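You operate a simulated robot arm through the tools that you are given. There is no shell and no other tool.

The job below is to be done with a simulated robot arm. You get a single attempt, and the scene is never put back.

Task
Clear both rings into the cart drawer, then wipe the cart top.
Fine: wipe the oil off with the felt pad and lay it back; drawer shut. Where these are worked on the way, their far stop is far enough and under half their travel is too little: cart drawer. What is to be rubbed or washed off counts as gone when no trace of it is left.
Where things are to end (x, y in the base frame): green ring within 60 mm of [1190, 80]; blue ring within 60 mm of [1050, -60].

The check looks at the end state, three seconds after you hand in, the way a careful person would. Anything else that was tipped, shoved, dropped, spilled or broken makes it a failure.

Robot
A 6-joint arm with a two-finger gripper, fixed in place. Base frame: the origin is at the foot of the arm, x ahead of it, y to its left, z up. Lengths are in mm, angles in degrees, forces in N, time in s.
Its first joint turns from -166.0 to 166.0 degrees. Payload 3.43 kg.
The tool frame sits at the grasp point between the pads (the TCP): z along the fingers, y along the line on which they close. The tips reach 20 mm beyond it. The gripper opens to 190 mm. The gripper's body begins 248 mm behind the TCP.
Orientation is that of the tool frame in the base frame, as [roll, pitch, yaw] about the fixed x, y, z axes, in that order (R = Rz(yaw) Ry(pitch) Rx(roll)). With the fingers straight down and closing along the base's y, the tool's x points along the base's -x, its y along +y and its z along -z.

Tools
- The arm moves only by the tool jog_arm. Its argument "plan" is a list of rows, each a list of 2 entries, a list of its own where there are three numbers: the shift along the tool's x, y, z in units of 30 mm (1.0 is 30 mm), then the turn, a rotation vector about the tool's x, y, z in units of 8 degrees (1.0 is 8 degrees). In form: [[[dx, dy, dz], [ax, ay, az]], ...]. A call has 1 to 20 rows; each row shifts and turns the commanded pose from where the row before left it, along the tool's axes as they then stand. "claw" is the closure in counts, from 0 (fully open) to 255 (shut), set as the call begins (left out, the last holds). A call with a number of a shift or a turn outside -1 to 1 is refused whole. Each row takes 0.2 s and may step no farther than 50 mm and 8.6 degrees from the row before; otherwise, or with a gripper value out of range, the whole call is refused. A pose out of reach is approached as far as the arm can. The call stops where the force on the tool passes 40 N (or 10 N more than at its start, if that is more) or the arm is blocked; 0.2 s more then pass. Each finger travels about 45 mm/s and halts on what it meets, pressing with about 44 N; the grip force reading is that of the motor and also rises with nothing between the fingers. The clock runs only during rows and for 0.2 s after the last one: add rows that do not move to give the fingers time. It gives the time, the measured TCP pose, the force on the tool (base axes), the opening and the grip force at its end, in the units of the frame above (readings bear some noise), with the torque about the TCP (base axes, N m) and any sound that the robot's microphone picked up.
- Cameras (640 x 400 px; columns grow to the right, rows downward): "scene" is fixed at [402.8, 498.6, 1361.7]; the picture's right is [-0.60, -0.80, 0.00], its down [-0.55, 0.41, -0.73] and it looks along [0.59, -0.44, -0.68] (base axes); focal length 334 px, centre (320, 200). "wrist" rides on the gripper at [70, -8, -288] in the tool frame; the picture's right is [0.12, 0.99, 0.00], its down [-0.96, 0.12, -0.25] and it looks along [-0.25, 0.03, 0.97] (tool axes); focal length 261 px, centre (320, 200). There is no depth. A picture from a camera that has moved, and an enlarged one, comes with that camera's place and axes in the base frame and with its lens.
- capture(camera): a new picture of that camera. No time passes.
- slide_trunk(by): slides the trunk up (or, below 0, down) by that many mm; the arm rides with it, the base frame stays. It gives what a move gives, with no picture.
- zoom(camera, box): a new picture of the part [left, top, right, bottom] of that camera's present view, enlarged. No time passes.
- close_job(): hands the job in; it is judged then, once.

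Nothing tells you positions but the pictures and the camera data. Unless the task says otherwise, let go and move clear before handing in.

The tools are called as a command line: name --argument value ..., lists and objects as JSON in quotes. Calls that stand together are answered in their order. jog_arm: Moves the arm, as the interface text tells. Its arguments: {"type":"object","properties":{"plan":{"type":"array"},"claw":{"type":"number"}},"required":["plan"]} The other tools are called the same way: slide_trunk (by) slides the trunk up or down; capture (camera) takes a picture; zoom (camera, box) takes an enlarged picture of a part of a camera's view; close_job () hands the job in.

At the start:

```text
t: 0.0
tcp_pos: [722.3, -73.9, 1064.1]
orientation: [-180.0, 0.0, -179.9]
contact_force: [0.1, 0.2, -0.3]
ft_torque: [-0.01, 0.02, 0.02]
grip_width: 190.1
grasp_force: 0.1
trunk travel left (down, up): [-175.0, 65.0]
```

scene: 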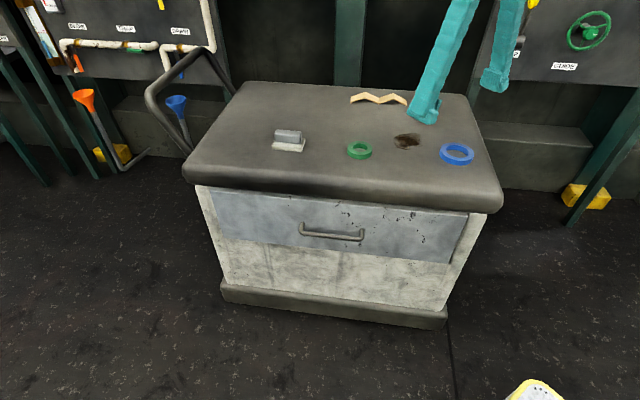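
wrist: 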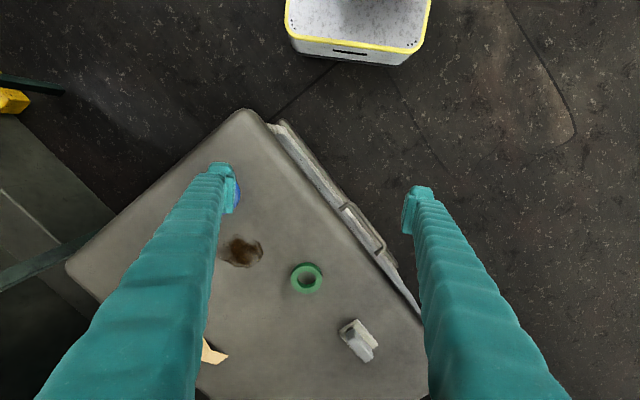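

I see a cart turned about 45° in front of the arm. On its top are a green ring, a blue ring, an oil patch, a grey felt pad with a grip and a zigzag rule, and the drawer with its bar handle faces roughly (-x, +y). I'll look closer before moving.

zoom --camera "scene" --box '[180, 70, 520, 282]'

zoom --camera "scene" --box '[260, 180, 420, 280]'

zoom --camera "wrist" --box '[240, 100, 440, 225]'

zoom --camera "wrist" --box '[200, 225, 440, 375]'

zoom --camera "scene" --box '[250, 110, 410, 210]'

```text
1.88 times, centred on (350, 176) of scene
camera zoom: at [402.8, 498.6, 1361.7], right [-0.6, -0.8, 0.0], down [-0.55, 0.41, -0.73], along [0.59, -0.44, -0.68], focal length 629 px, centre (264, 245)
```

zoom: 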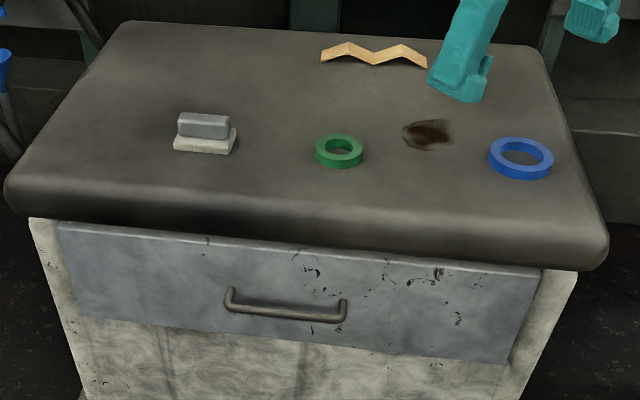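

```text
4.00 times, centred on (340, 230) of scene
camera zoom: at [402.8, 498.6, 1361.7], right [-0.6, -0.8, 0.0], down [-0.55, 0.41, -0.73], along [0.59, -0.44, -0.68], focal length 1337 px, centre (240, 80)
```

zoom: 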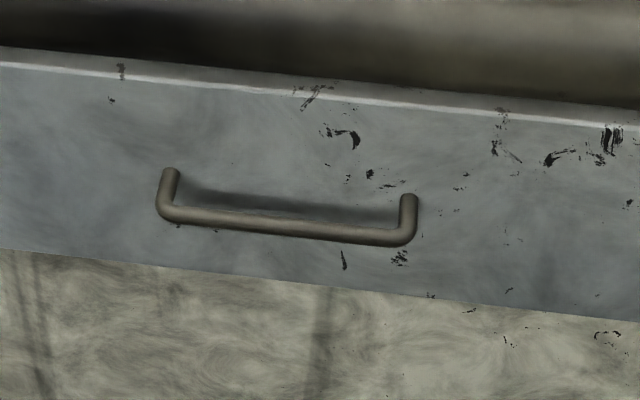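

```text
3.20 times, centred on (340, 162) of wrist
camera zoom: at [653.1, -83.4, 1352.3], right [-0.12, 0.99, 0.0], down [0.96, 0.12, 0.25], along [0.25, 0.03, -0.97], focal length 834 px, centre (256, 320)
```

zoom: 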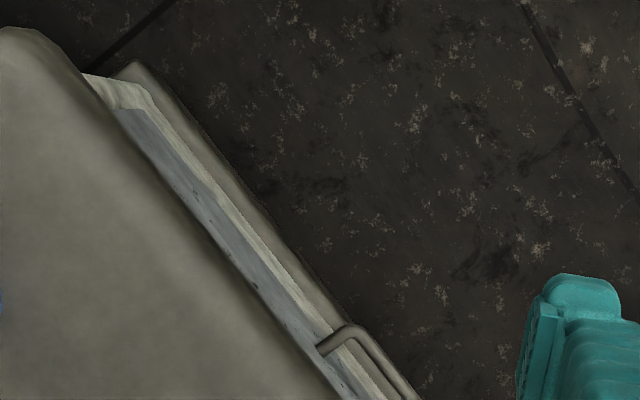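

```text
2.67 times, centred on (320, 300) of wrist
camera zoom: at [653.1, -83.4, 1352.3], right [-0.12, 0.99, 0.0], down [0.96, 0.12, 0.25], along [0.25, 0.03, -0.97], focal length 695 px, centre (320, -67)
```

zoom: 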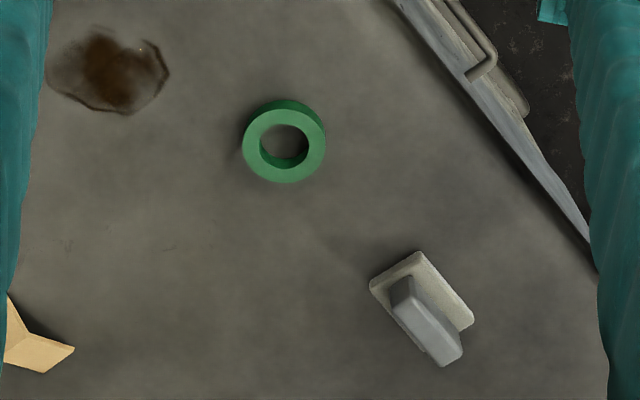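

```text
4.00 times, centred on (330, 160) of scene
camera zoom: at [402.8, 498.6, 1361.7], right [-0.6, -0.8, 0.0], down [-0.55, 0.41, -0.73], along [0.59, -0.44, -0.68], focal length 1337 px, centre (280, 360)
```

zoom: 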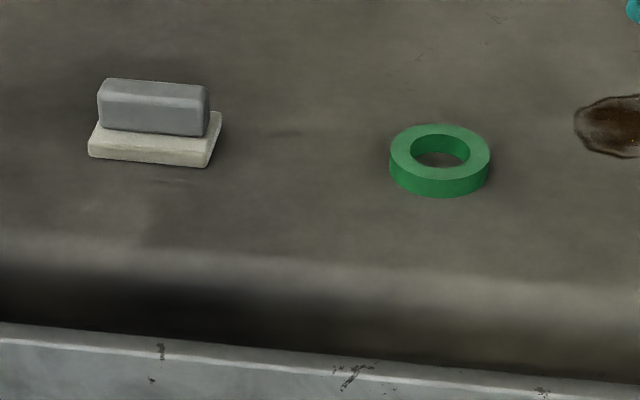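

The cart is turned about 45°, its top is at z≈803, and the drawer handle is centred near [905, 89, 620]. The targets lie inside the shut drawer. I'll first turn and tilt the tool in free air so it can grip the handle from upper front.

jog_arm --plan '[[[0, 0, 0], [0, 0, -1]], [[0, 0, 0], [0, 0, -1]], [[0, 0, 0], [0, 0, -1]], [[0, 0, 0], [0, 0, -1]], [[0, 0, 0], [0, 0, -1]], [[0, 0, 0], [0, 0, -0.625]], [[0, 0, 0], [1, 0, 0]], [[0, 0, 0], [1, 0, 0]], [[0, 0, 0], [1, 0, 0]], [[0, 0, 0], [1, 0, 0]], [[0, 0, 0], [1, 0, 0]], [[0, 0, 0], [0.625, 0, 0]]]' --claw 195

```text
t: 2.6
tcp_pos: [722.9, -71.2, 1064.7]
orientation: [-135.0, -0.1, -135.0]
contact_force: [-0.1, -0.2, -0.8]
ft_torque: [-0.02, 0.04, 0.0]
grip_width: 44.4
grasp_force: 0.0
trunk travel left (down, up): [-175.0, 65.0]
```

Orientation is as planned. Next I lower the trunk, then go to the point in front of the handle.

slide_trunk --by -170

capture --camera "scene"

capture --camera "wrist"

```text
t: 4.5
tcp_pos: [722.5, -72.8, 895.1]
orientation: [-135.0, 0.0, -135.0]
contact_force: [-0.1, 0.3, -0.9]
ft_torque: [0.0, -0.02, 0.0]
grip_width: 44.6
grasp_force: 0.0
trunk travel left (down, up): [-5.0, 235.0]
```

```text
taken
```

scene: 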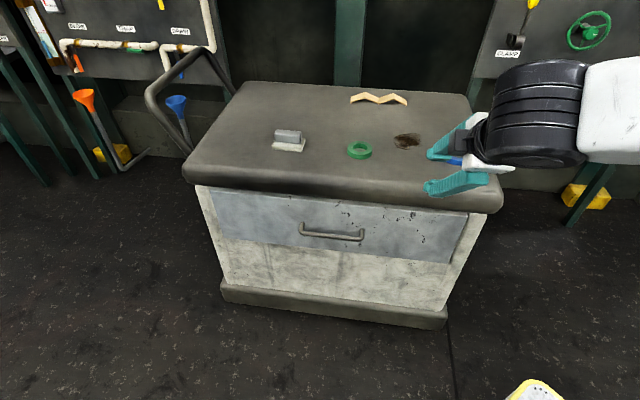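

```text
taken
camera wrist: at [533.8, 15.5, 1104.2], right [-0.58, 0.41, -0.7], down [0.5, 0.86, 0.09], along [0.64, -0.3, -0.71], focal length 261 px, centre (320, 200)
```

wrist: 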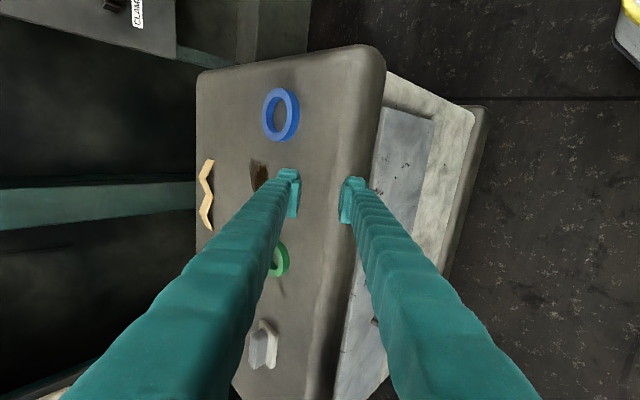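

The path in front of the cart is clear. I move outward and down, then sideways to stand in front of the handle.

jog_arm --plan '[[[0, 0.8767, 0], [0, 0, 0]], [[0, 0.8767, 0], [0, 0, 0]], [[0, 0.8767, 0], [0, 0, 0]], [[0, 0.8767, 0], [0, 0, 0]], [[0, 0.8767, 0], [0, 0, 0]], [[0, 0.8767, 0], [0, 0, 0]], [[0, 0.8767, 0], [0, 0, 0]], [[-0.902, 0, 0], [0, 0, 0]], [[-0.902, 0, 0], [0, 0, 0]], [[-0.902, 0, 0], [0, 0, 0]], [[-0.902, 0, 0], [0, 0, 0]], [[-0.902, 0, 0], [0, 0, 0]], [[-0.902, 0, 0], [0, 0, 0]], [[-0.902, 0, 0], [0, 0, 0]], [[-0.902, 0, 0], [0, 0, 0]], [[-0.902, 0, 0], [0, 0, 0]]]'

capture --camera "scene"

capture --camera "wrist"

```text
t: 7.9
tcp_pos: [802.7, 190.6, 765.7]
orientation: [-135.0, 0.1, -135.0]
contact_force: [0.4, -1.3, -0.7]
ft_torque: [0.05, 0.05, 0.05]
grip_width: 44.8
grasp_force: 0.1
trunk travel left (down, up): [-5.0, 235.0]
```

```text
taken
```

scene: 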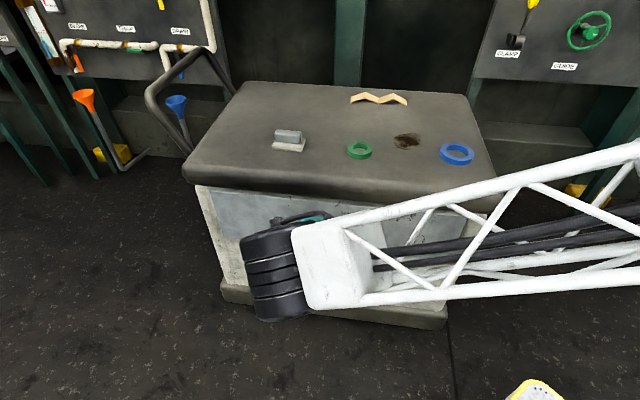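

```text
taken
camera wrist: at [613.9, 279.8, 974.7], right [-0.58, 0.41, -0.7], down [0.5, 0.86, 0.09], along [0.64, -0.3, -0.71], focal length 261 px, centre (320, 200)
```

wrist: 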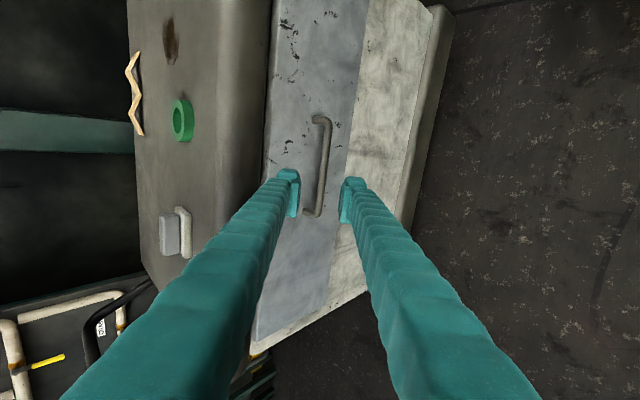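

zoom --camera "wrist" --box '[240, 100, 400, 200]'

zoom --camera "wrist" --box '[240, 150, 400, 250]'

```text
4.00 times, centred on (320, 150) of wrist
camera zoom: at [613.9, 279.8, 974.7], right [-0.58, 0.41, -0.7], down [0.5, 0.86, 0.09], along [0.64, -0.3, -0.71], focal length 1043 px, centre (320, 400)
```

zoom: 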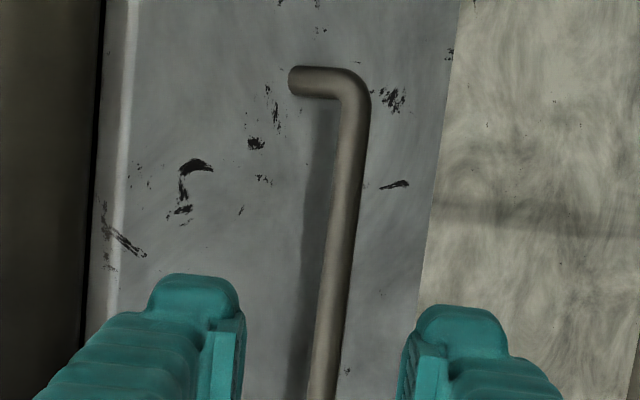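

```text
4.00 times, centred on (320, 200) of wrist
camera zoom: at [613.9, 279.8, 974.7], right [-0.58, 0.41, -0.7], down [0.5, 0.86, 0.09], along [0.64, -0.3, -0.71], focal length 1043 px, centre (320, 200)
```

zoom: 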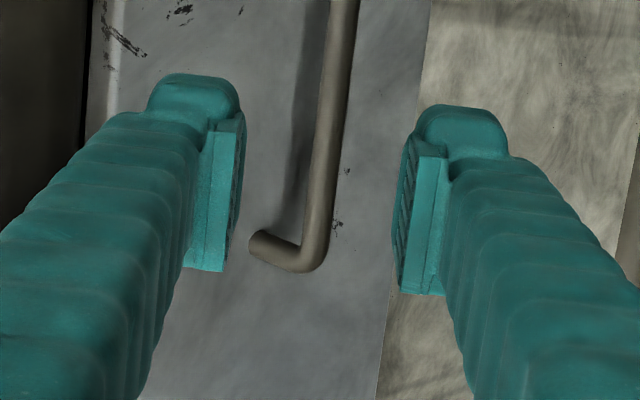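

The bar is centred near [903, 87, 616], almost on the tool axis. I narrow the fingers a little and go most of the way in, then check.

jog_arm --plan '[[[0.07, 0.17, 0], [0, 0, 0]], [[0, 0, 0.833], [0, 0, 0]], [[0, 0, 0.833], [0, 0, 0]], [[0, 0, 0.833], [0, 0, 0]], [[0, 0, 0.833], [0, 0, 0]], [[0, 0, 0.833], [0, 0, 0]], [[0, 0, 0.833], [0, 0, 0]]]' --claw 205

capture --camera "wrist"

zoom --camera "wrist" --box '[240, 130, 400, 230]'

capture --camera "scene"

```text
t: 9.5
tcp_pos: [873.4, 119.6, 654.4]
orientation: [-135.0, 0.1, -135.0]
contact_force: [-0.2, 0.5, -0.4]
ft_torque: [0.05, -0.02, 0.0]
grip_width: 37.4
grasp_force: 0.0
trunk travel left (down, up): [-5.0, 235.0]
```

```text
taken
camera wrist: at [684.8, 207.7, 864.5], right [-0.58, 0.41, -0.7], down [0.5, 0.86, 0.09], along [0.64, -0.3, -0.71], focal length 261 px, centre (320, 200)
```

wrist: 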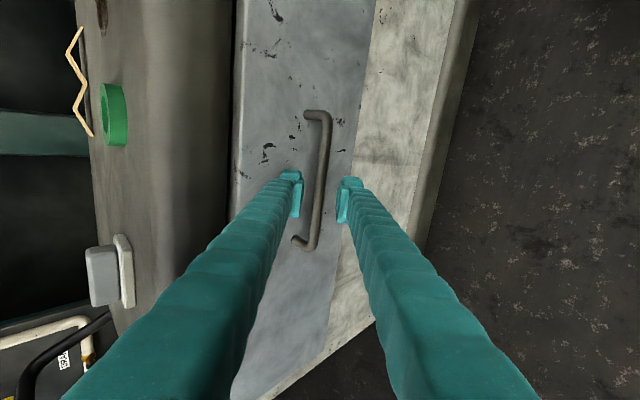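

```text
4.00 times, centred on (320, 180) of wrist
camera zoom: at [684.8, 207.7, 864.5], right [-0.58, 0.41, -0.7], down [0.5, 0.86, 0.09], along [0.64, -0.3, -0.71], focal length 1043 px, centre (320, 280)
```

zoom: 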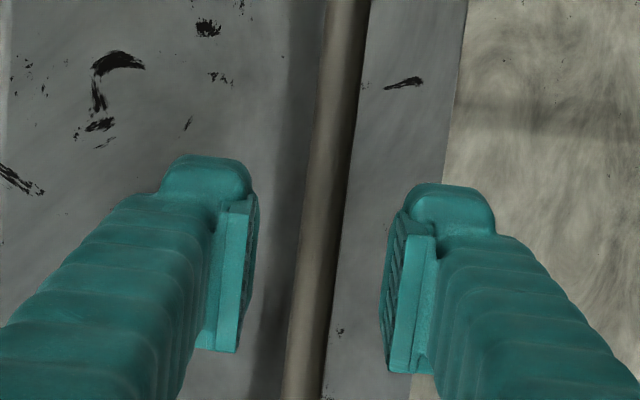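

```text
taken
```

scene: 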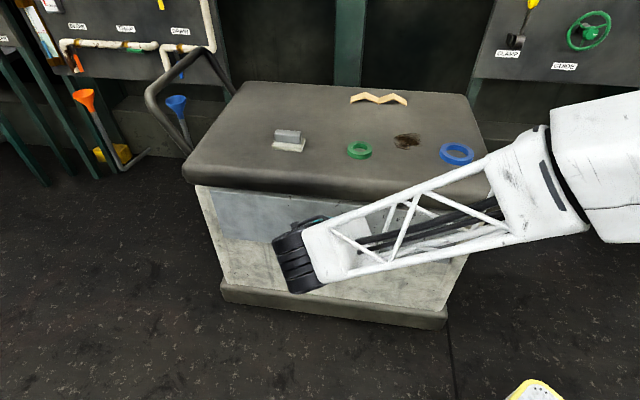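

The bar runs centrally between the fingers. I advance slowly the last ~44 mm.

jog_arm --plan '[[[0, 0, 0.35], [0, 0, 0]], [[0, 0, 0.35], [0, 0, 0]], [[0, 0, 0.35], [0, 0, 0]], [[0, 0, 0.25], [0, 0, 0]], [[0, 0, 0.2], [0, 0, 0]], [[0, 0, 0], [0, 0, 0]]]'

zoom --camera "wrist" --box '[240, 130, 400, 230]'

capture --camera "wrist"

```text
t: 10.9
tcp_pos: [895.8, 96.7, 622.8]
orientation: [-134.9, 0.0, -135.0]
contact_force: [0.3, -0.8, 0.0]
ft_torque: [0.0, 0.01, 0.01]
grip_width: 37.3
grasp_force: 0.0
trunk travel left (down, up): [-5.0, 235.0]
```

```text
4.00 times, centred on (320, 180) of wrist
camera zoom: at [707.1, 184.7, 832.3], right [-0.58, 0.41, -0.7], down [0.5, 0.86, 0.09], along [0.64, -0.3, -0.71], focal length 1043 px, centre (320, 280)
```

zoom: 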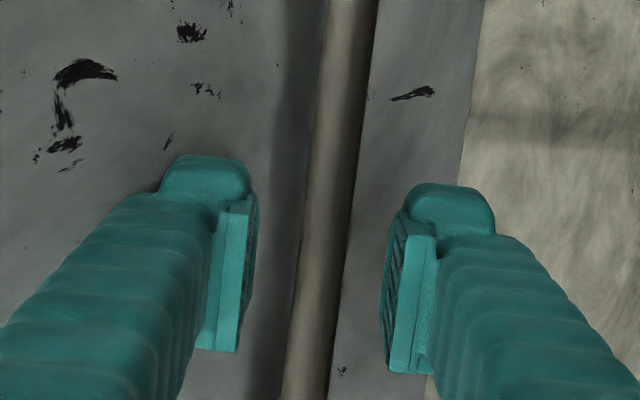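

```text
taken
camera wrist: at [707.1, 184.7, 832.3], right [-0.58, 0.41, -0.7], down [0.5, 0.86, 0.09], along [0.64, -0.3, -0.71], focal length 261 px, centre (320, 200)
```

wrist: 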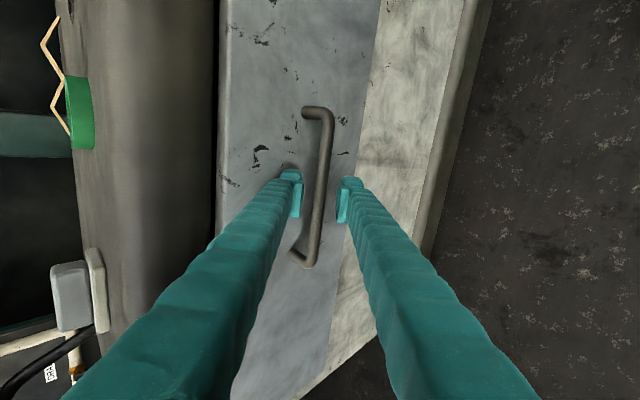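

The bar is about 11 mm ahead of the TCP, between the pads. I nudge in 5 mm more and close.

jog_arm --plan '[[[0, 0, 0.17], [0, 0, 0]], [[0, 0, 0], [0, 0, 0]]]'

jog_arm --plan '[[[0, 0, 0], [0, 0, 0]], [[0, 0, 0], [0, 0, 0]], [[0, 0, 0], [0, 0, 0]], [[0, 0, 0], [0, 0, 0]]]' --claw 255

```text
t: 11.5
tcp_pos: [898.5, 95.9, 620.8]
orientation: [-135.0, 0.2, -134.9]
contact_force: [-15.5, 18.2, 13.4]
ft_torque: [-0.88, -0.84, -0.05]
grip_width: 33.6
grasp_force: 0.0
trunk travel left (down, up): [-5.0, 235.0]
```

```text
t: 12.5
tcp_pos: [898.4, 92.4, 618.0]
orientation: [-135.1, -0.2, -135.0]
contact_force: [-19.1, -18.5, -20.3]
ft_torque: [-0.33, 0.23, 0.36]
grip_width: 9.2
grasp_force: 42.8
trunk travel left (down, up): [-5.0, 235.0]
```

capture --camera "wrist"

zoom --camera "wrist" --box '[240, 130, 400, 230]'

```text
taken
camera wrist: at [709.4, 181.0, 827.8], right [-0.58, 0.41, -0.7], down [0.5, 0.86, 0.09], along [0.64, -0.3, -0.71], focal length 261 px, centre (320, 200)
```

wrist: 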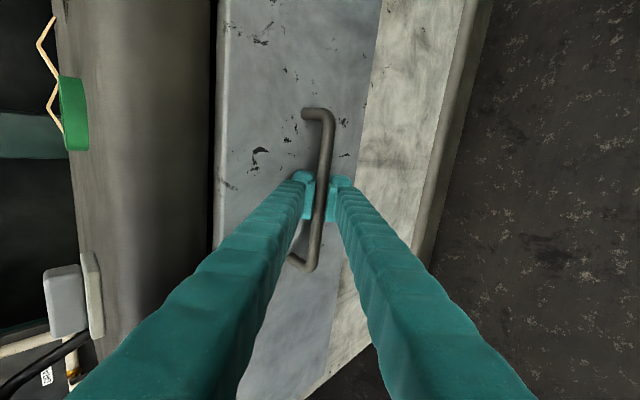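

```text
4.00 times, centred on (320, 180) of wrist
camera zoom: at [709.4, 181.0, 827.8], right [-0.58, 0.41, -0.7], down [0.5, 0.86, 0.09], along [0.64, -0.3, -0.71], focal length 1043 px, centre (320, 280)
```

zoom: 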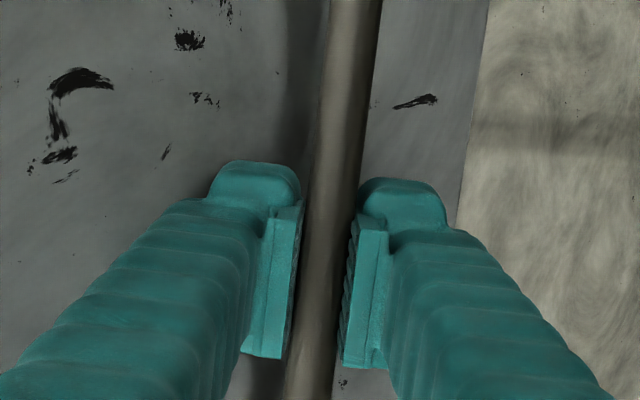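

The bar is gripped. I pull slowly outward along the drawer's axis.

jog_arm --plan '[[[0, 0.12, -0.12], [0, 0, 0]], [[0, 0.24, -0.24], [0, 0, 0]], [[0, 0.35, -0.35], [0, 0, 0]], [[0, 0.35, -0.35], [0, 0, 0]], [[0, 0.35, -0.35], [0, 0, 0]]]'

capture --camera "scene"

capture --camera "wrist"

```text
t: 13.3
tcp_pos: [879.8, 109.3, 618.2]
orientation: [-135.1, -0.3, -135.1]
contact_force: [-10.2, -9.4, -9.4]
ft_torque: [0.03, 0.0, 0.83]
grip_width: 9.2
grasp_force: 42.9
trunk travel left (down, up): [-5.0, 235.0]
stopped in row 3: the force on the tool passed its limit at 45 N (the readings are from after the stop); the commanded pose is now the measured one
```

```text
taken
```

scene: 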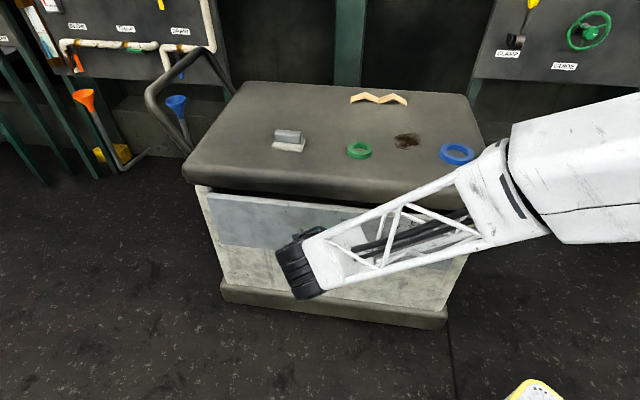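

```text
taken
camera wrist: at [691.9, 198.6, 828.0], right [-0.58, 0.41, -0.7], down [0.5, 0.86, 0.09], along [0.64, -0.3, -0.71], focal length 261 px, centre (320, 200)
```

wrist: 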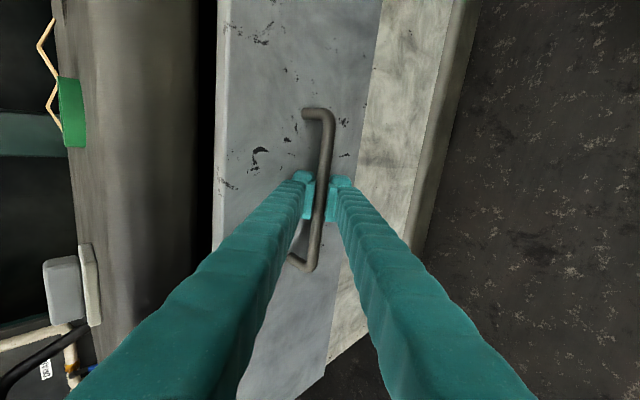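

The drawer moves. I keep pulling, more gently.

jog_arm --plan '[[[0, 0.06, -0.06], [0, 0, 0]], [[0, 0.12, -0.12], [0, 0, 0]], [[0, 0.19, -0.19], [0, 0, 0]], [[0, 0.19, -0.19], [0, 0, 0]], [[0, 0.19, -0.19], [0, 0, 0]], [[0, 0.19, -0.19], [0, 0, 0]], [[0, 0.19, -0.19], [0, 0, 0]], [[0, 0.19, -0.19], [0, 0, 0]], [[0, 0.19, -0.19], [0, 0, 0]], [[0, 0.19, -0.19], [0, 0, 0]], [[0, 0.19, -0.19], [0, 0, 0]], [[0, 0.19, -0.19], [0, 0, 0]]]'

```text
t: 15.9
tcp_pos: [817.1, 173.1, 617.2]
orientation: [-135.0, -0.2, -134.9]
contact_force: [-6.0, -5.1, -12.2]
ft_torque: [-0.17, 0.19, 0.49]
grip_width: 9.0
grasp_force: 43.6
trunk travel left (down, up): [-5.0, 235.0]
```

jog_arm --plan '[[[0, 0.12, -0.12], [0, 0, 0]], [[0, 0.19, -0.19], [0, 0, 0]], [[0, 0.19, -0.19], [0, 0, 0]], [[0, 0.19, -0.19], [0, 0, 0]], [[0, 0.19, -0.19], [0, 0, 0]], [[0, 0.19, -0.19], [0, 0, 0]], [[0, 0.19, -0.19], [0, 0, 0]], [[0, 0.19, -0.19], [0, 0, 0]], [[0, 0.19, -0.19], [0, 0, 0]], [[0, 0.19, -0.19], [0, 0, 0]], [[0, 0.19, -0.19], [0, 0, 0]], [[0, 0.19, -0.19], [0, 0, 0]], [[0, 0.19, -0.19], [0, 0, 0]], [[0, 0.19, -0.19], [0, 0, 0]], [[0, 0.19, -0.19], [0, 0, 0]]]'

capture --camera "scene"

capture --camera "wrist"

```text
t: 19.1
tcp_pos: [735.6, 254.5, 618.3]
orientation: [-135.1, -0.2, -135.1]
contact_force: [-19.6, -17.7, -28.7]
ft_torque: [-0.38, 0.33, 0.3]
grip_width: 9.2
grasp_force: 42.7
trunk travel left (down, up): [-5.0, 235.0]
```

```text
taken
```

scene: 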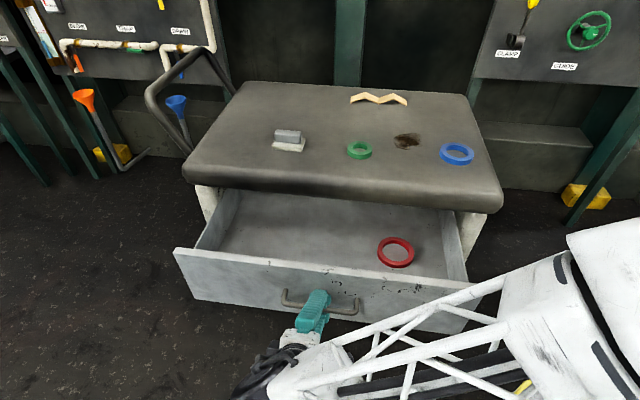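

```text
taken
camera wrist: at [547.2, 343.7, 828.0], right [-0.58, 0.41, -0.7], down [0.5, 0.86, 0.09], along [0.64, -0.3, -0.71], focal length 261 px, centre (320, 200)
```

wrist: 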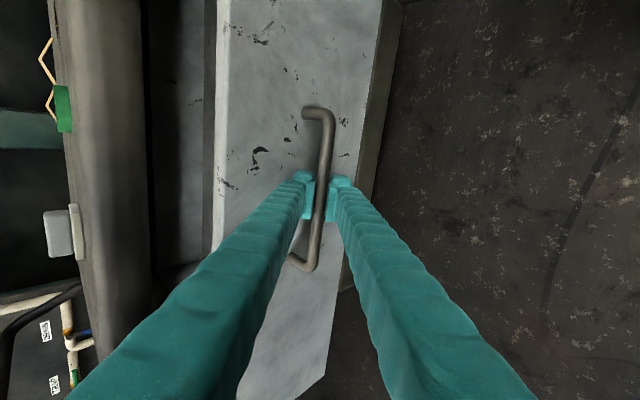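

The drawer is open about 230 mm, and a red ring already lies in its right part, which must stay put. Some side load has built up, so I relieve it slightly and continue toward the stop.

jog_arm --plan '[[[0.033, 0.03, 0.03], [0, 0, 0]], [[0, 0, 0], [0, 0, 0]]]'

```text
t: 19.7
tcp_pos: [735.0, 254.6, 618.9]
orientation: [-134.9, -0.1, -135.0]
contact_force: [-15.5, -16.2, -10.0]
ft_torque: [-0.39, 0.29, 0.32]
grip_width: 9.4
grasp_force: 43.1
trunk travel left (down, up): [-5.0, 235.0]
```

jog_arm --plan '[[[0.1, 0.015, 0.015], [0, 0, 0]], [[0, 0.1, -0.1], [0, 0, 0]], [[0, 0.17, -0.17], [0, 0, 0]], [[0, 0.17, -0.17], [0, 0, 0]], [[0, 0.17, -0.17], [0, 0, 0]], [[0, 0.17, -0.17], [0, 0, 0]], [[0, 0.17, -0.17], [0, 0, 0]], [[0, 0.17, -0.17], [0, 0, 0]]]'

```text
t: 20.7
tcp_pos: [723.6, 267.2, 617.8]
orientation: [-135.3, 0.2, -134.9]
contact_force: [12.7, 9.5, -6.0]
ft_torque: [0.29, -0.16, 1.48]
grip_width: 9.2
grasp_force: 42.7
trunk travel left (down, up): [-5.0, 235.0]
stopped in row 5: the force on the tool passed its limit at 43 N (the readings are from after the stop); the commanded pose is now the measured one
```

jog_arm --plan '[[[0, 0.05, -0.05], [0, 0, 0]], [[0, 0.08, -0.08], [0, 0, 0]], [[0, 0.08, -0.08], [0, 0, 0]], [[0, 0.08, -0.08], [0, 0, 0]]]'

capture --camera "scene"

zoom --camera "scene" --box '[160, 160, 520, 385]'

```text
t: 21.7
tcp_pos: [713.6, 276.9, 617.7]
orientation: [-135.1, 0.2, -134.8]
contact_force: [23.7, 22.7, -2.9]
ft_torque: [-0.4, 0.37, 0.41]
grip_width: 9.4
grasp_force: 43.4
trunk travel left (down, up): [-5.0, 235.0]
```

```text
taken
```

scene: 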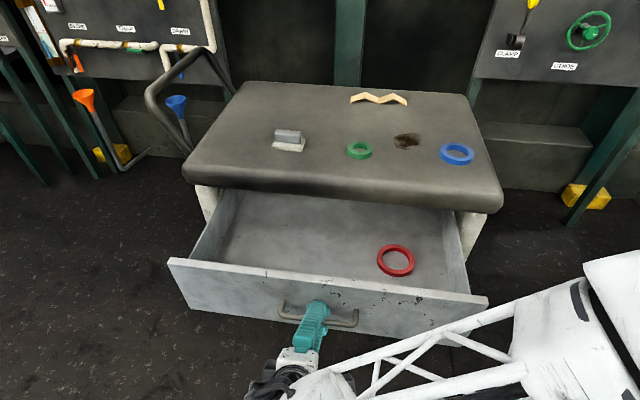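

```text
1.78 times, centred on (340, 272) of scene
camera zoom: at [402.8, 498.6, 1361.7], right [-0.6, -0.8, 0.0], down [-0.55, 0.41, -0.73], along [0.59, -0.44, -0.68], focal length 594 px, centre (284, 71)
```

zoom: 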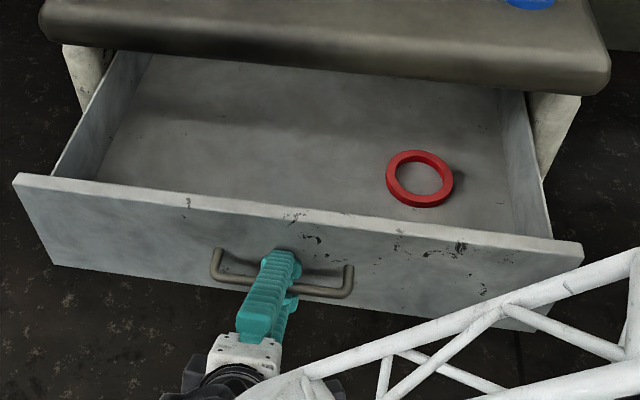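

Still not at the stop (about 261 mm open). I relieve the side load and pull on.

jog_arm --plan '[[[-0.06, 0, 0], [0, 0, 0]], [[0, 0.1, -0.1], [0, 0, 0]], [[0, 0.15, -0.15], [0, 0, 0]], [[0, 0.15, -0.15], [0, 0, 0]], [[0, 0.15, -0.15], [0, 0, 0]], [[0, 0.15, -0.15], [0, 0, 0]], [[0, 0.15, -0.15], [0, 0, 0]], [[0, 0.15, -0.15], [0, 0, 0]]]'

```text
t: 23.5
tcp_pos: [683.3, 306.2, 617.8]
orientation: [-135.1, 0.1, -134.9]
contact_force: [4.8, 5.4, -9.7]
ft_torque: [-0.31, 0.24, 0.63]
grip_width: 9.6
grasp_force: 43.2
trunk travel left (down, up): [-5.0, 235.0]
```

jog_arm --plan '[[[0, 0.1, -0.1], [0, 0, 0]], [[0, 0.15, -0.15], [0, 0, 0]], [[0, 0.15, -0.15], [0, 0, 0]], [[0, 0.15, -0.15], [0, 0, 0]], [[0, 0.15, -0.15], [0, 0, 0]], [[0, 0.15, -0.15], [0, 0, 0]], [[0, 0.15, -0.15], [0, 0, 0]], [[0, 0.15, -0.15], [0, 0, 0]]]'

capture --camera "scene"

```text
t: 25.3
tcp_pos: [649.5, 340.5, 617.2]
orientation: [-135.2, 0.1, -134.9]
contact_force: [-7.2, -5.7, -26.7]
ft_torque: [-0.35, 0.28, 0.56]
grip_width: 9.2
grasp_force: 42.9
trunk travel left (down, up): [-5.0, 235.0]
```

```text
taken
```

scene: 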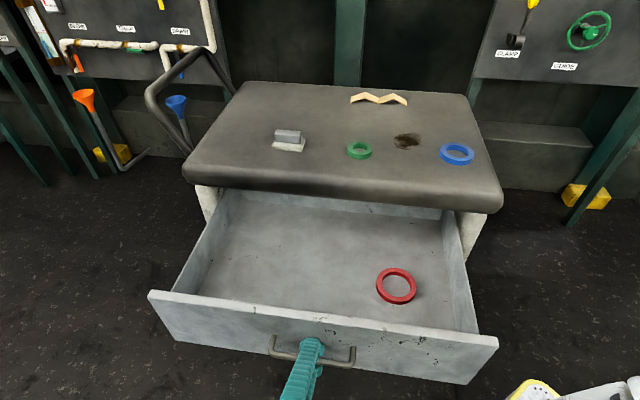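

The drawer is open about 351 mm, which is plenty, and the red ring stayed in place. I release the handle slightly and back off.

jog_arm --plan '[[[0, 0, 0], [0, 0, 0]], [[0, 0, 0], [0, 0, 0]], [[0, 0, -0.1], [0, 0, 0]], [[0, 0, -0.2], [0, 0, 0]], [[0, 0, -0.3], [0, 0, 0]], [[0, 0, -0.5], [0, 0, 0]], [[0, 0, -0.8], [0, 0, 0]], [[0, 0, -1], [0, 0, 0]], [[0, 0, -1], [0, 0, 0]], [[0, 0, -1], [0, 0, 0]]]' --claw 226

capture --camera "scene"

capture --camera "wrist"

```text
t: 27.5
tcp_pos: [575.6, 415.0, 724.1]
orientation: [-135.2, 0.0, -135.0]
contact_force: [0.6, 0.2, 0.2]
ft_torque: [0.0, -0.02, 0.01]
grip_width: 21.5
grasp_force: 0.1
trunk travel left (down, up): [-5.0, 235.0]
```

```text
taken
```

scene: 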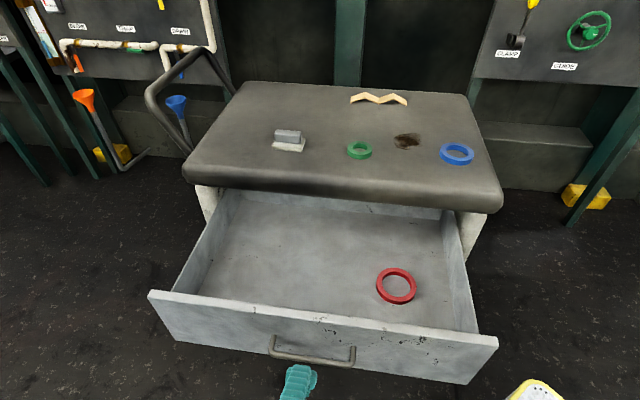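

```text
taken
camera wrist: at [387.2, 501.9, 932.7], right [-0.58, 0.41, -0.7], down [0.5, 0.86, 0.1], along [0.64, -0.29, -0.71], focal length 261 px, centre (320, 200)
```

wrist: 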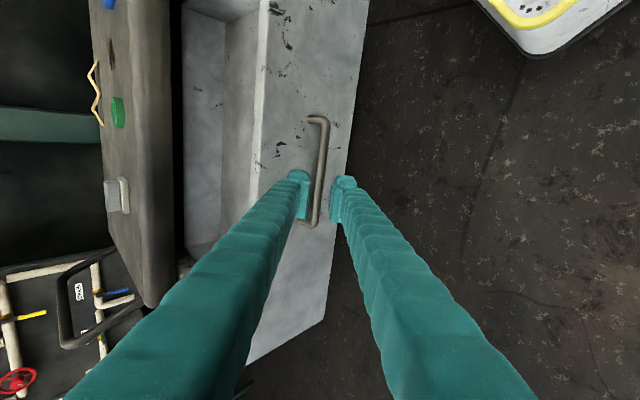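

zoom --camera "scene" --box '[140, 170, 520, 400]'

zoom --camera "scene" --box '[350, 120, 510, 220]'

```text
1.68 times, centred on (330, 285) of scene
camera zoom: at [402.8, 498.6, 1361.7], right [-0.6, -0.8, 0.0], down [-0.55, 0.41, -0.73], along [0.59, -0.44, -0.68], focal length 563 px, centre (303, 57)
```

zoom: 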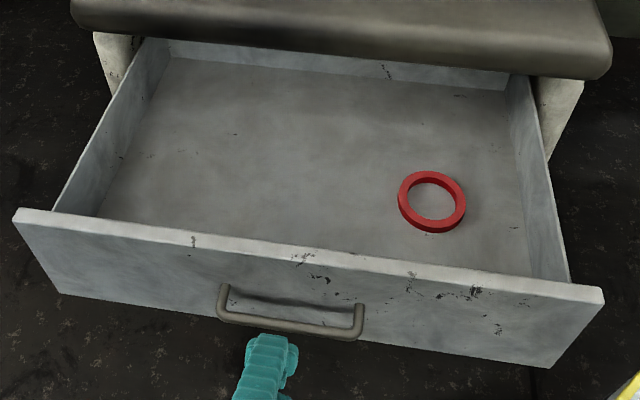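

```text
4.00 times, centred on (430, 170) of scene
camera zoom: at [402.8, 498.6, 1361.7], right [-0.6, -0.8, 0.0], down [-0.55, 0.41, -0.73], along [0.59, -0.44, -0.68], focal length 1337 px, centre (-120, 320)
```

zoom: 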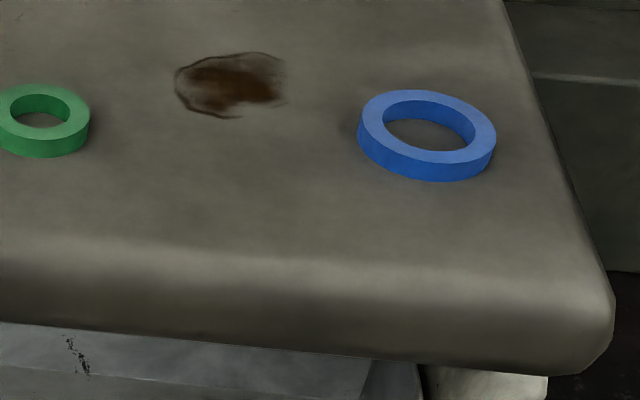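

The drawer interior is clear apart from the red ring at its right side. I rise, set the tool upright (yaw kept) and swing toward the blue ring.

jog_arm --plan '[[[0, -0.9033, -0.9033], [0, 0, 0]], [[0, -0.9033, -0.9033], [0, 0, 0]], [[0, -0.9033, -0.9033], [0, 0, 0]], [[0, -0.9033, -0.9033], [0, 0, 0]], [[0, -0.9033, -0.9033], [0, 0, 0]], [[0, -0.9033, -0.9033], [0, 0, 0]], [[0, 0, 0], [-1, 0, 0]], [[0, 0, 0], [-1, 0, 0]], [[0, 0, 0], [-1, 0, 0]], [[0, 0, 0], [-1, 0, 0]], [[0, 0, 0], [-1, 0, 0]], [[0, 0, 0], [-0.61, 0, 0]]]'

```text
t: 30.1
tcp_pos: [574.9, 413.4, 951.7]
orientation: [180.0, 0.2, -134.9]
contact_force: [-0.4, -0.3, 0.8]
ft_torque: [-0.03, -0.02, -0.03]
grip_width: 21.6
grasp_force: 0.0
trunk travel left (down, up): [-5.0, 235.0]
```

jog_arm --plan '[[[0.503, -0.985, 0], [0, 0, 0]], [[0.503, -0.985, 0], [0, 0, 0]], [[0.503, -0.985, 0], [0, 0, 0]], [[0.503, -0.985, 0], [0, 0, 0]], [[0.503, -0.985, 0], [0, 0, 0]], [[0.503, -0.985, 0], [0, 0, 0]], [[0.503, -0.985, 0], [0, 0, 0]], [[0.503, -0.985, 0], [0, 0, 0]], [[0.503, -0.985, 0], [0, 0, 0]]]' --claw 60

capture --camera "wrist"

capture --camera "scene"

```text
t: 32.1
tcp_pos: [669.6, 127.6, 951.4]
orientation: [179.9, 0.2, -134.9]
contact_force: [-0.4, 0.6, 0.5]
ft_torque: [-0.1, -0.04, 0.01]
grip_width: 145.1
grasp_force: 0.0
trunk travel left (down, up): [-5.0, 235.0]
```

```text
taken
camera wrist: at [625.6, 70.4, 1239.1], right [-0.79, 0.62, 0.0], down [0.6, 0.76, 0.25], along [0.15, 0.2, -0.97], focal length 261 px, centre (320, 200)
```

wrist: 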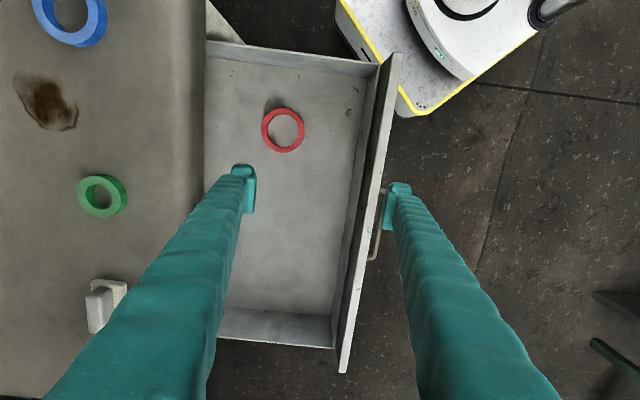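

```text
taken
```

scene: 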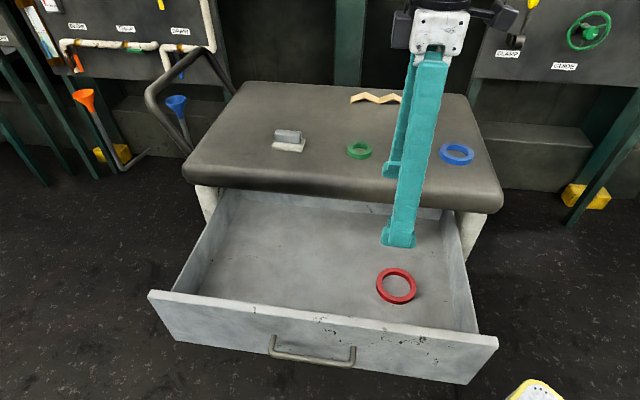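

The wrist view shows the whole drawer. I zoom in to fix the drawer floor height and the ring positions.

zoom --camera "wrist" --box '[200, 30, 400, 155]'

zoom --camera "scene" --box '[340, 220, 500, 320]'

zoom --camera "wrist" --box '[200, 250, 400, 375]'

zoom --camera "wrist" --box '[0, 150, 200, 275]'

```text
3.20 times, centred on (300, 92) of wrist
camera zoom: at [625.6, 70.4, 1239.1], right [-0.79, 0.62, 0.0], down [0.6, 0.76, 0.25], along [0.15, 0.2, -0.97], focal length 834 px, centre (384, 544)
```

zoom: 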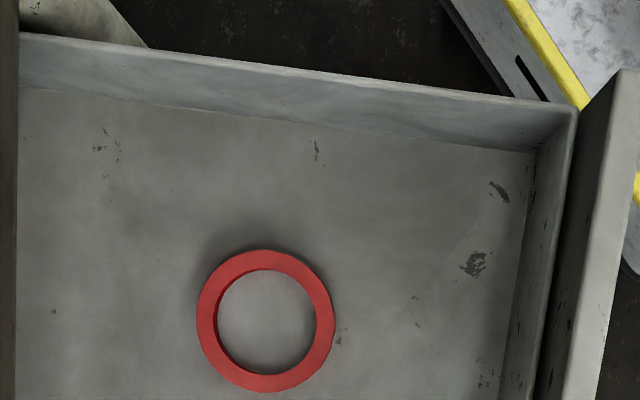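

```text
4.00 times, centred on (420, 270) of scene
camera zoom: at [402.8, 498.6, 1361.7], right [-0.6, -0.8, 0.0], down [-0.55, 0.41, -0.73], along [0.59, -0.44, -0.68], focal length 1337 px, centre (-80, -80)
```

zoom: 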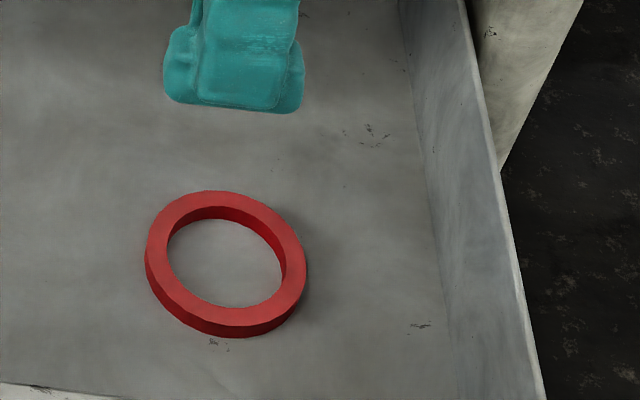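

```text
3.20 times, centred on (300, 312) of wrist
camera zoom: at [625.6, 70.4, 1239.1], right [-0.79, 0.62, 0.0], down [0.6, 0.76, 0.25], along [0.15, 0.2, -0.97], focal length 834 px, centre (384, -160)
```

zoom: 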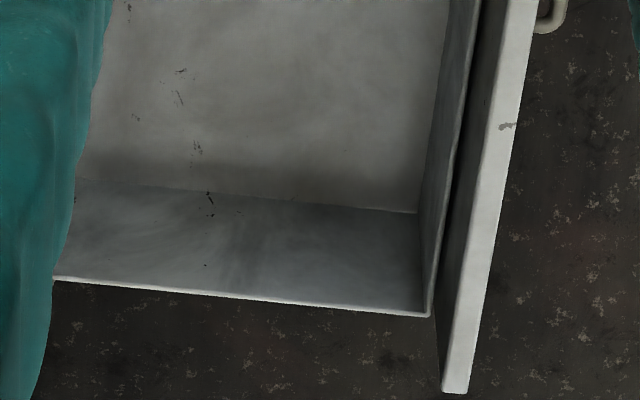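

```text
3.20 times, centred on (100, 212) of wrist
camera zoom: at [625.6, 70.4, 1239.1], right [-0.79, 0.62, 0.0], down [0.6, 0.76, 0.25], along [0.15, 0.2, -0.97], focal length 834 px, centre (1024, 160)
```

zoom: 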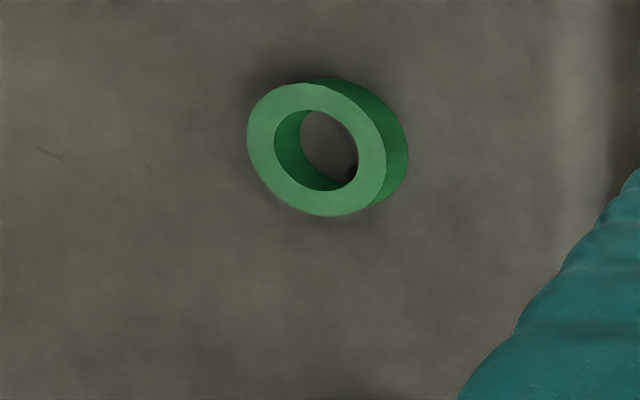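

The drawer floor is near z≈528, the green ring is at about [980, -75] and the blue at about [801, -281]. I go above the blue ring now.

jog_arm --plan '[[[0.5026, -0.9777, 0], [0, 0, 0]], [[0.5026, -0.9777, 0], [0, 0, 0]], [[0.5026, -0.9777, 0], [0, 0, 0]], [[0.5026, -0.9777, 0], [0, 0, 0]], [[0.5026, -0.9777, 0], [0, 0, 0]], [[0.5026, -0.9777, 0], [0, 0, 0]], [[0.5026, -0.9777, 0], [0, 0, 0]], [[0.5026, -0.9777, 0], [0, 0, 0]], [[0.5026, -0.9777, 0], [0, 0, 0]], [[0.5026, -0.9777, 0], [0, 0, 0]], [[0.5026, -0.9777, 0], [0, 0, 0]], [[0.5026, -0.9777, 0], [0, 0, 0]], [[0.5026, -0.9777, 0], [0, 0, 0]]]'

capture --camera "wrist"

capture --camera "scene"

```text
t: 34.9
tcp_pos: [799.0, -280.2, 952.8]
orientation: [179.9, 0.2, -134.9]
contact_force: [-0.1, 0.7, 0.6]
ft_torque: [-0.1, -0.03, 0.02]
grip_width: 145.5
grasp_force: 0.2
trunk travel left (down, up): [-5.0, 235.0]
```

```text
taken
camera wrist: at [755.6, -337.7, 1240.5], right [-0.79, 0.62, 0.0], down [0.6, 0.76, 0.25], along [0.15, 0.2, -0.97], focal length 261 px, centre (320, 200)
```

wrist: 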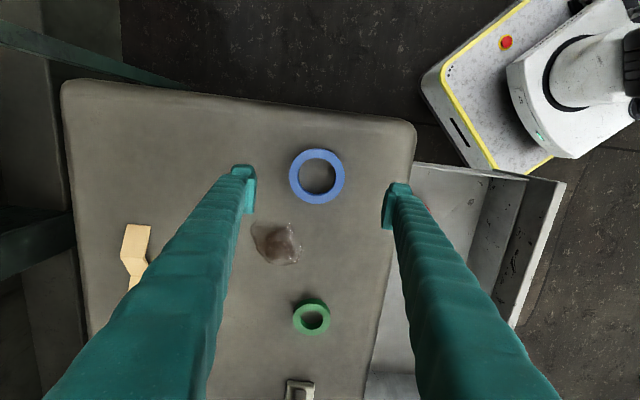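

```text
taken
```

scene: 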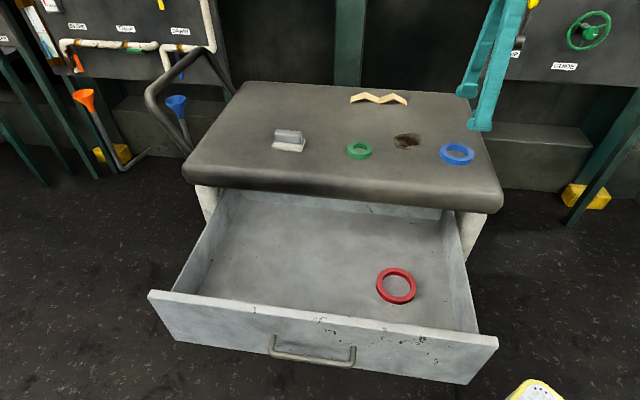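

The blue ring is centred near [801.5, -284]. I correct by a few mm, descend and grip it.

jog_arm --plan '[[[0.03, -0.148, 0.6], [0, 0, 0]], [[0, 0, 0.8], [0, 0, 0]], [[0, 0, 0.8], [0, 0, 0]], [[0, 0, 0.8], [0, 0, 0]], [[0, 0, 0.6], [0, 0, 0]], [[0, 0, 0.4], [0, 0, 0]], [[0, 0, 0.2], [0, 0, 0]], [[0, 0, 0], [0, 0, 0]]]'

capture --camera "wrist"

zoom --camera "scene" --box '[400, 100, 520, 175]'

```text
t: 36.7
tcp_pos: [803.1, -283.3, 825.3]
orientation: [-179.8, 0.2, -135.0]
contact_force: [-0.4, 0.4, 0.5]
ft_torque: [0.0, 0.0, 0.0]
grip_width: 145.3
grasp_force: 0.0
trunk travel left (down, up): [-5.0, 235.0]
```

```text
taken
camera wrist: at [759.0, -341.0, 1113.2], right [-0.79, 0.62, 0.0], down [0.6, 0.76, 0.25], along [0.15, 0.2, -0.97], focal length 261 px, centre (320, 200)
```

wrist: 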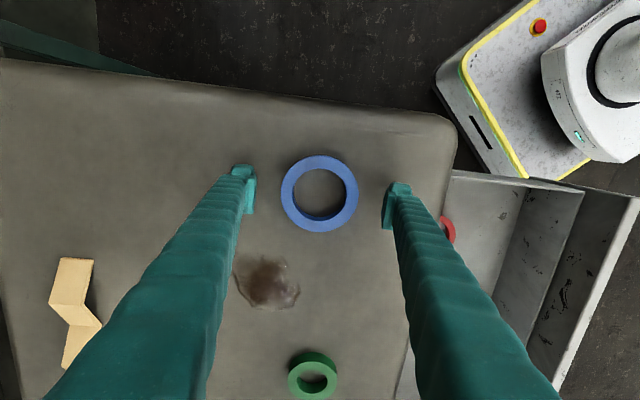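

```text
5.33 times, centred on (460, 138) of scene
camera zoom: at [402.8, 498.6, 1361.7], right [-0.6, -0.8, 0.0], down [-0.55, 0.41, -0.73], along [0.59, -0.44, -0.68], focal length 1783 px, centre (-427, 533)
```

zoom: 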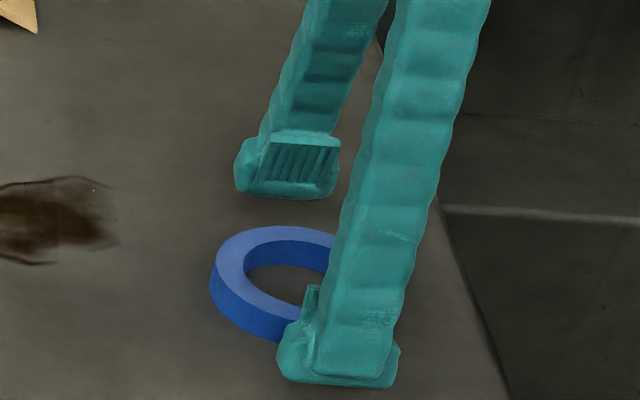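

Ring centred between the fingers; closing.

jog_arm --plan '[[[0, 0, 0], [0, 0, 0]], [[0, 0, 0], [0, 0, 0]], [[0, 0, 0], [0, 0, 0]], [[0, 0, 0], [0, 0, 0]], [[0, 0, 0], [0, 0, 0]], [[0, 0, 0], [0, 0, 0]]]' --claw 255

jog_arm --plan '[[[0, 0, -0.3], [0, 0, 0]], [[0, 0, -0.5], [0, 0, 0]], [[0, 0, -0.8], [0, 0, 0]], [[0, 0, -0.9], [0, 0, 0]], [[0, 0, -0.9], [0, 0, 0]], [[0, 0, -0.9], [0, 0, 0]]]'

capture --camera "wrist"

capture --camera "scene"

```text
t: 37.9
tcp_pos: [801.4, -281.8, 834.6]
orientation: [-179.5, 0.4, -134.8]
contact_force: [-18.3, 10.2, 49.5]
ft_torque: [0.91, 0.94, -0.05]
grip_width: 66.6
grasp_force: 24.0
trunk travel left (down, up): [-5.0, 235.0]
stopped in row 5: the force on the tool passed its limit at 44 N (the readings are from after the stop); the commanded pose is now the measured one
```

```text
t: 39.3
tcp_pos: [801.9, -286.1, 957.2]
orientation: [-179.7, 0.3, -134.8]
contact_force: [-0.2, 0.6, -0.3]
ft_torque: [0.01, 0.03, 0.02]
grip_width: 0.0
grasp_force: 34.3
trunk travel left (down, up): [-5.0, 235.0]
```

```text
taken
camera wrist: at [757.1, -341.8, 1244.9], right [-0.79, 0.62, -0.01], down [0.6, 0.76, 0.25], along [0.16, 0.19, -0.97], focal length 261 px, centre (320, 200)
```

wrist: 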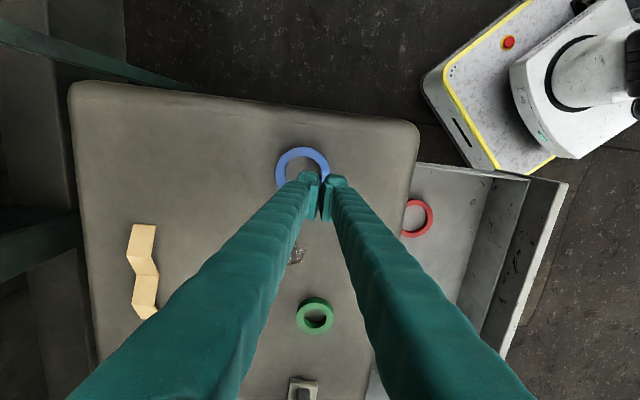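

```text
taken
```

scene: 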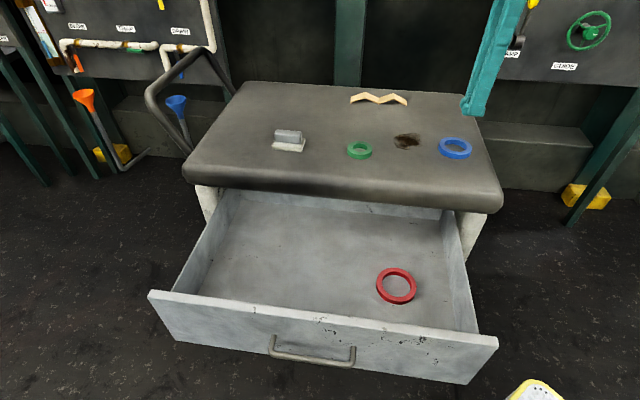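

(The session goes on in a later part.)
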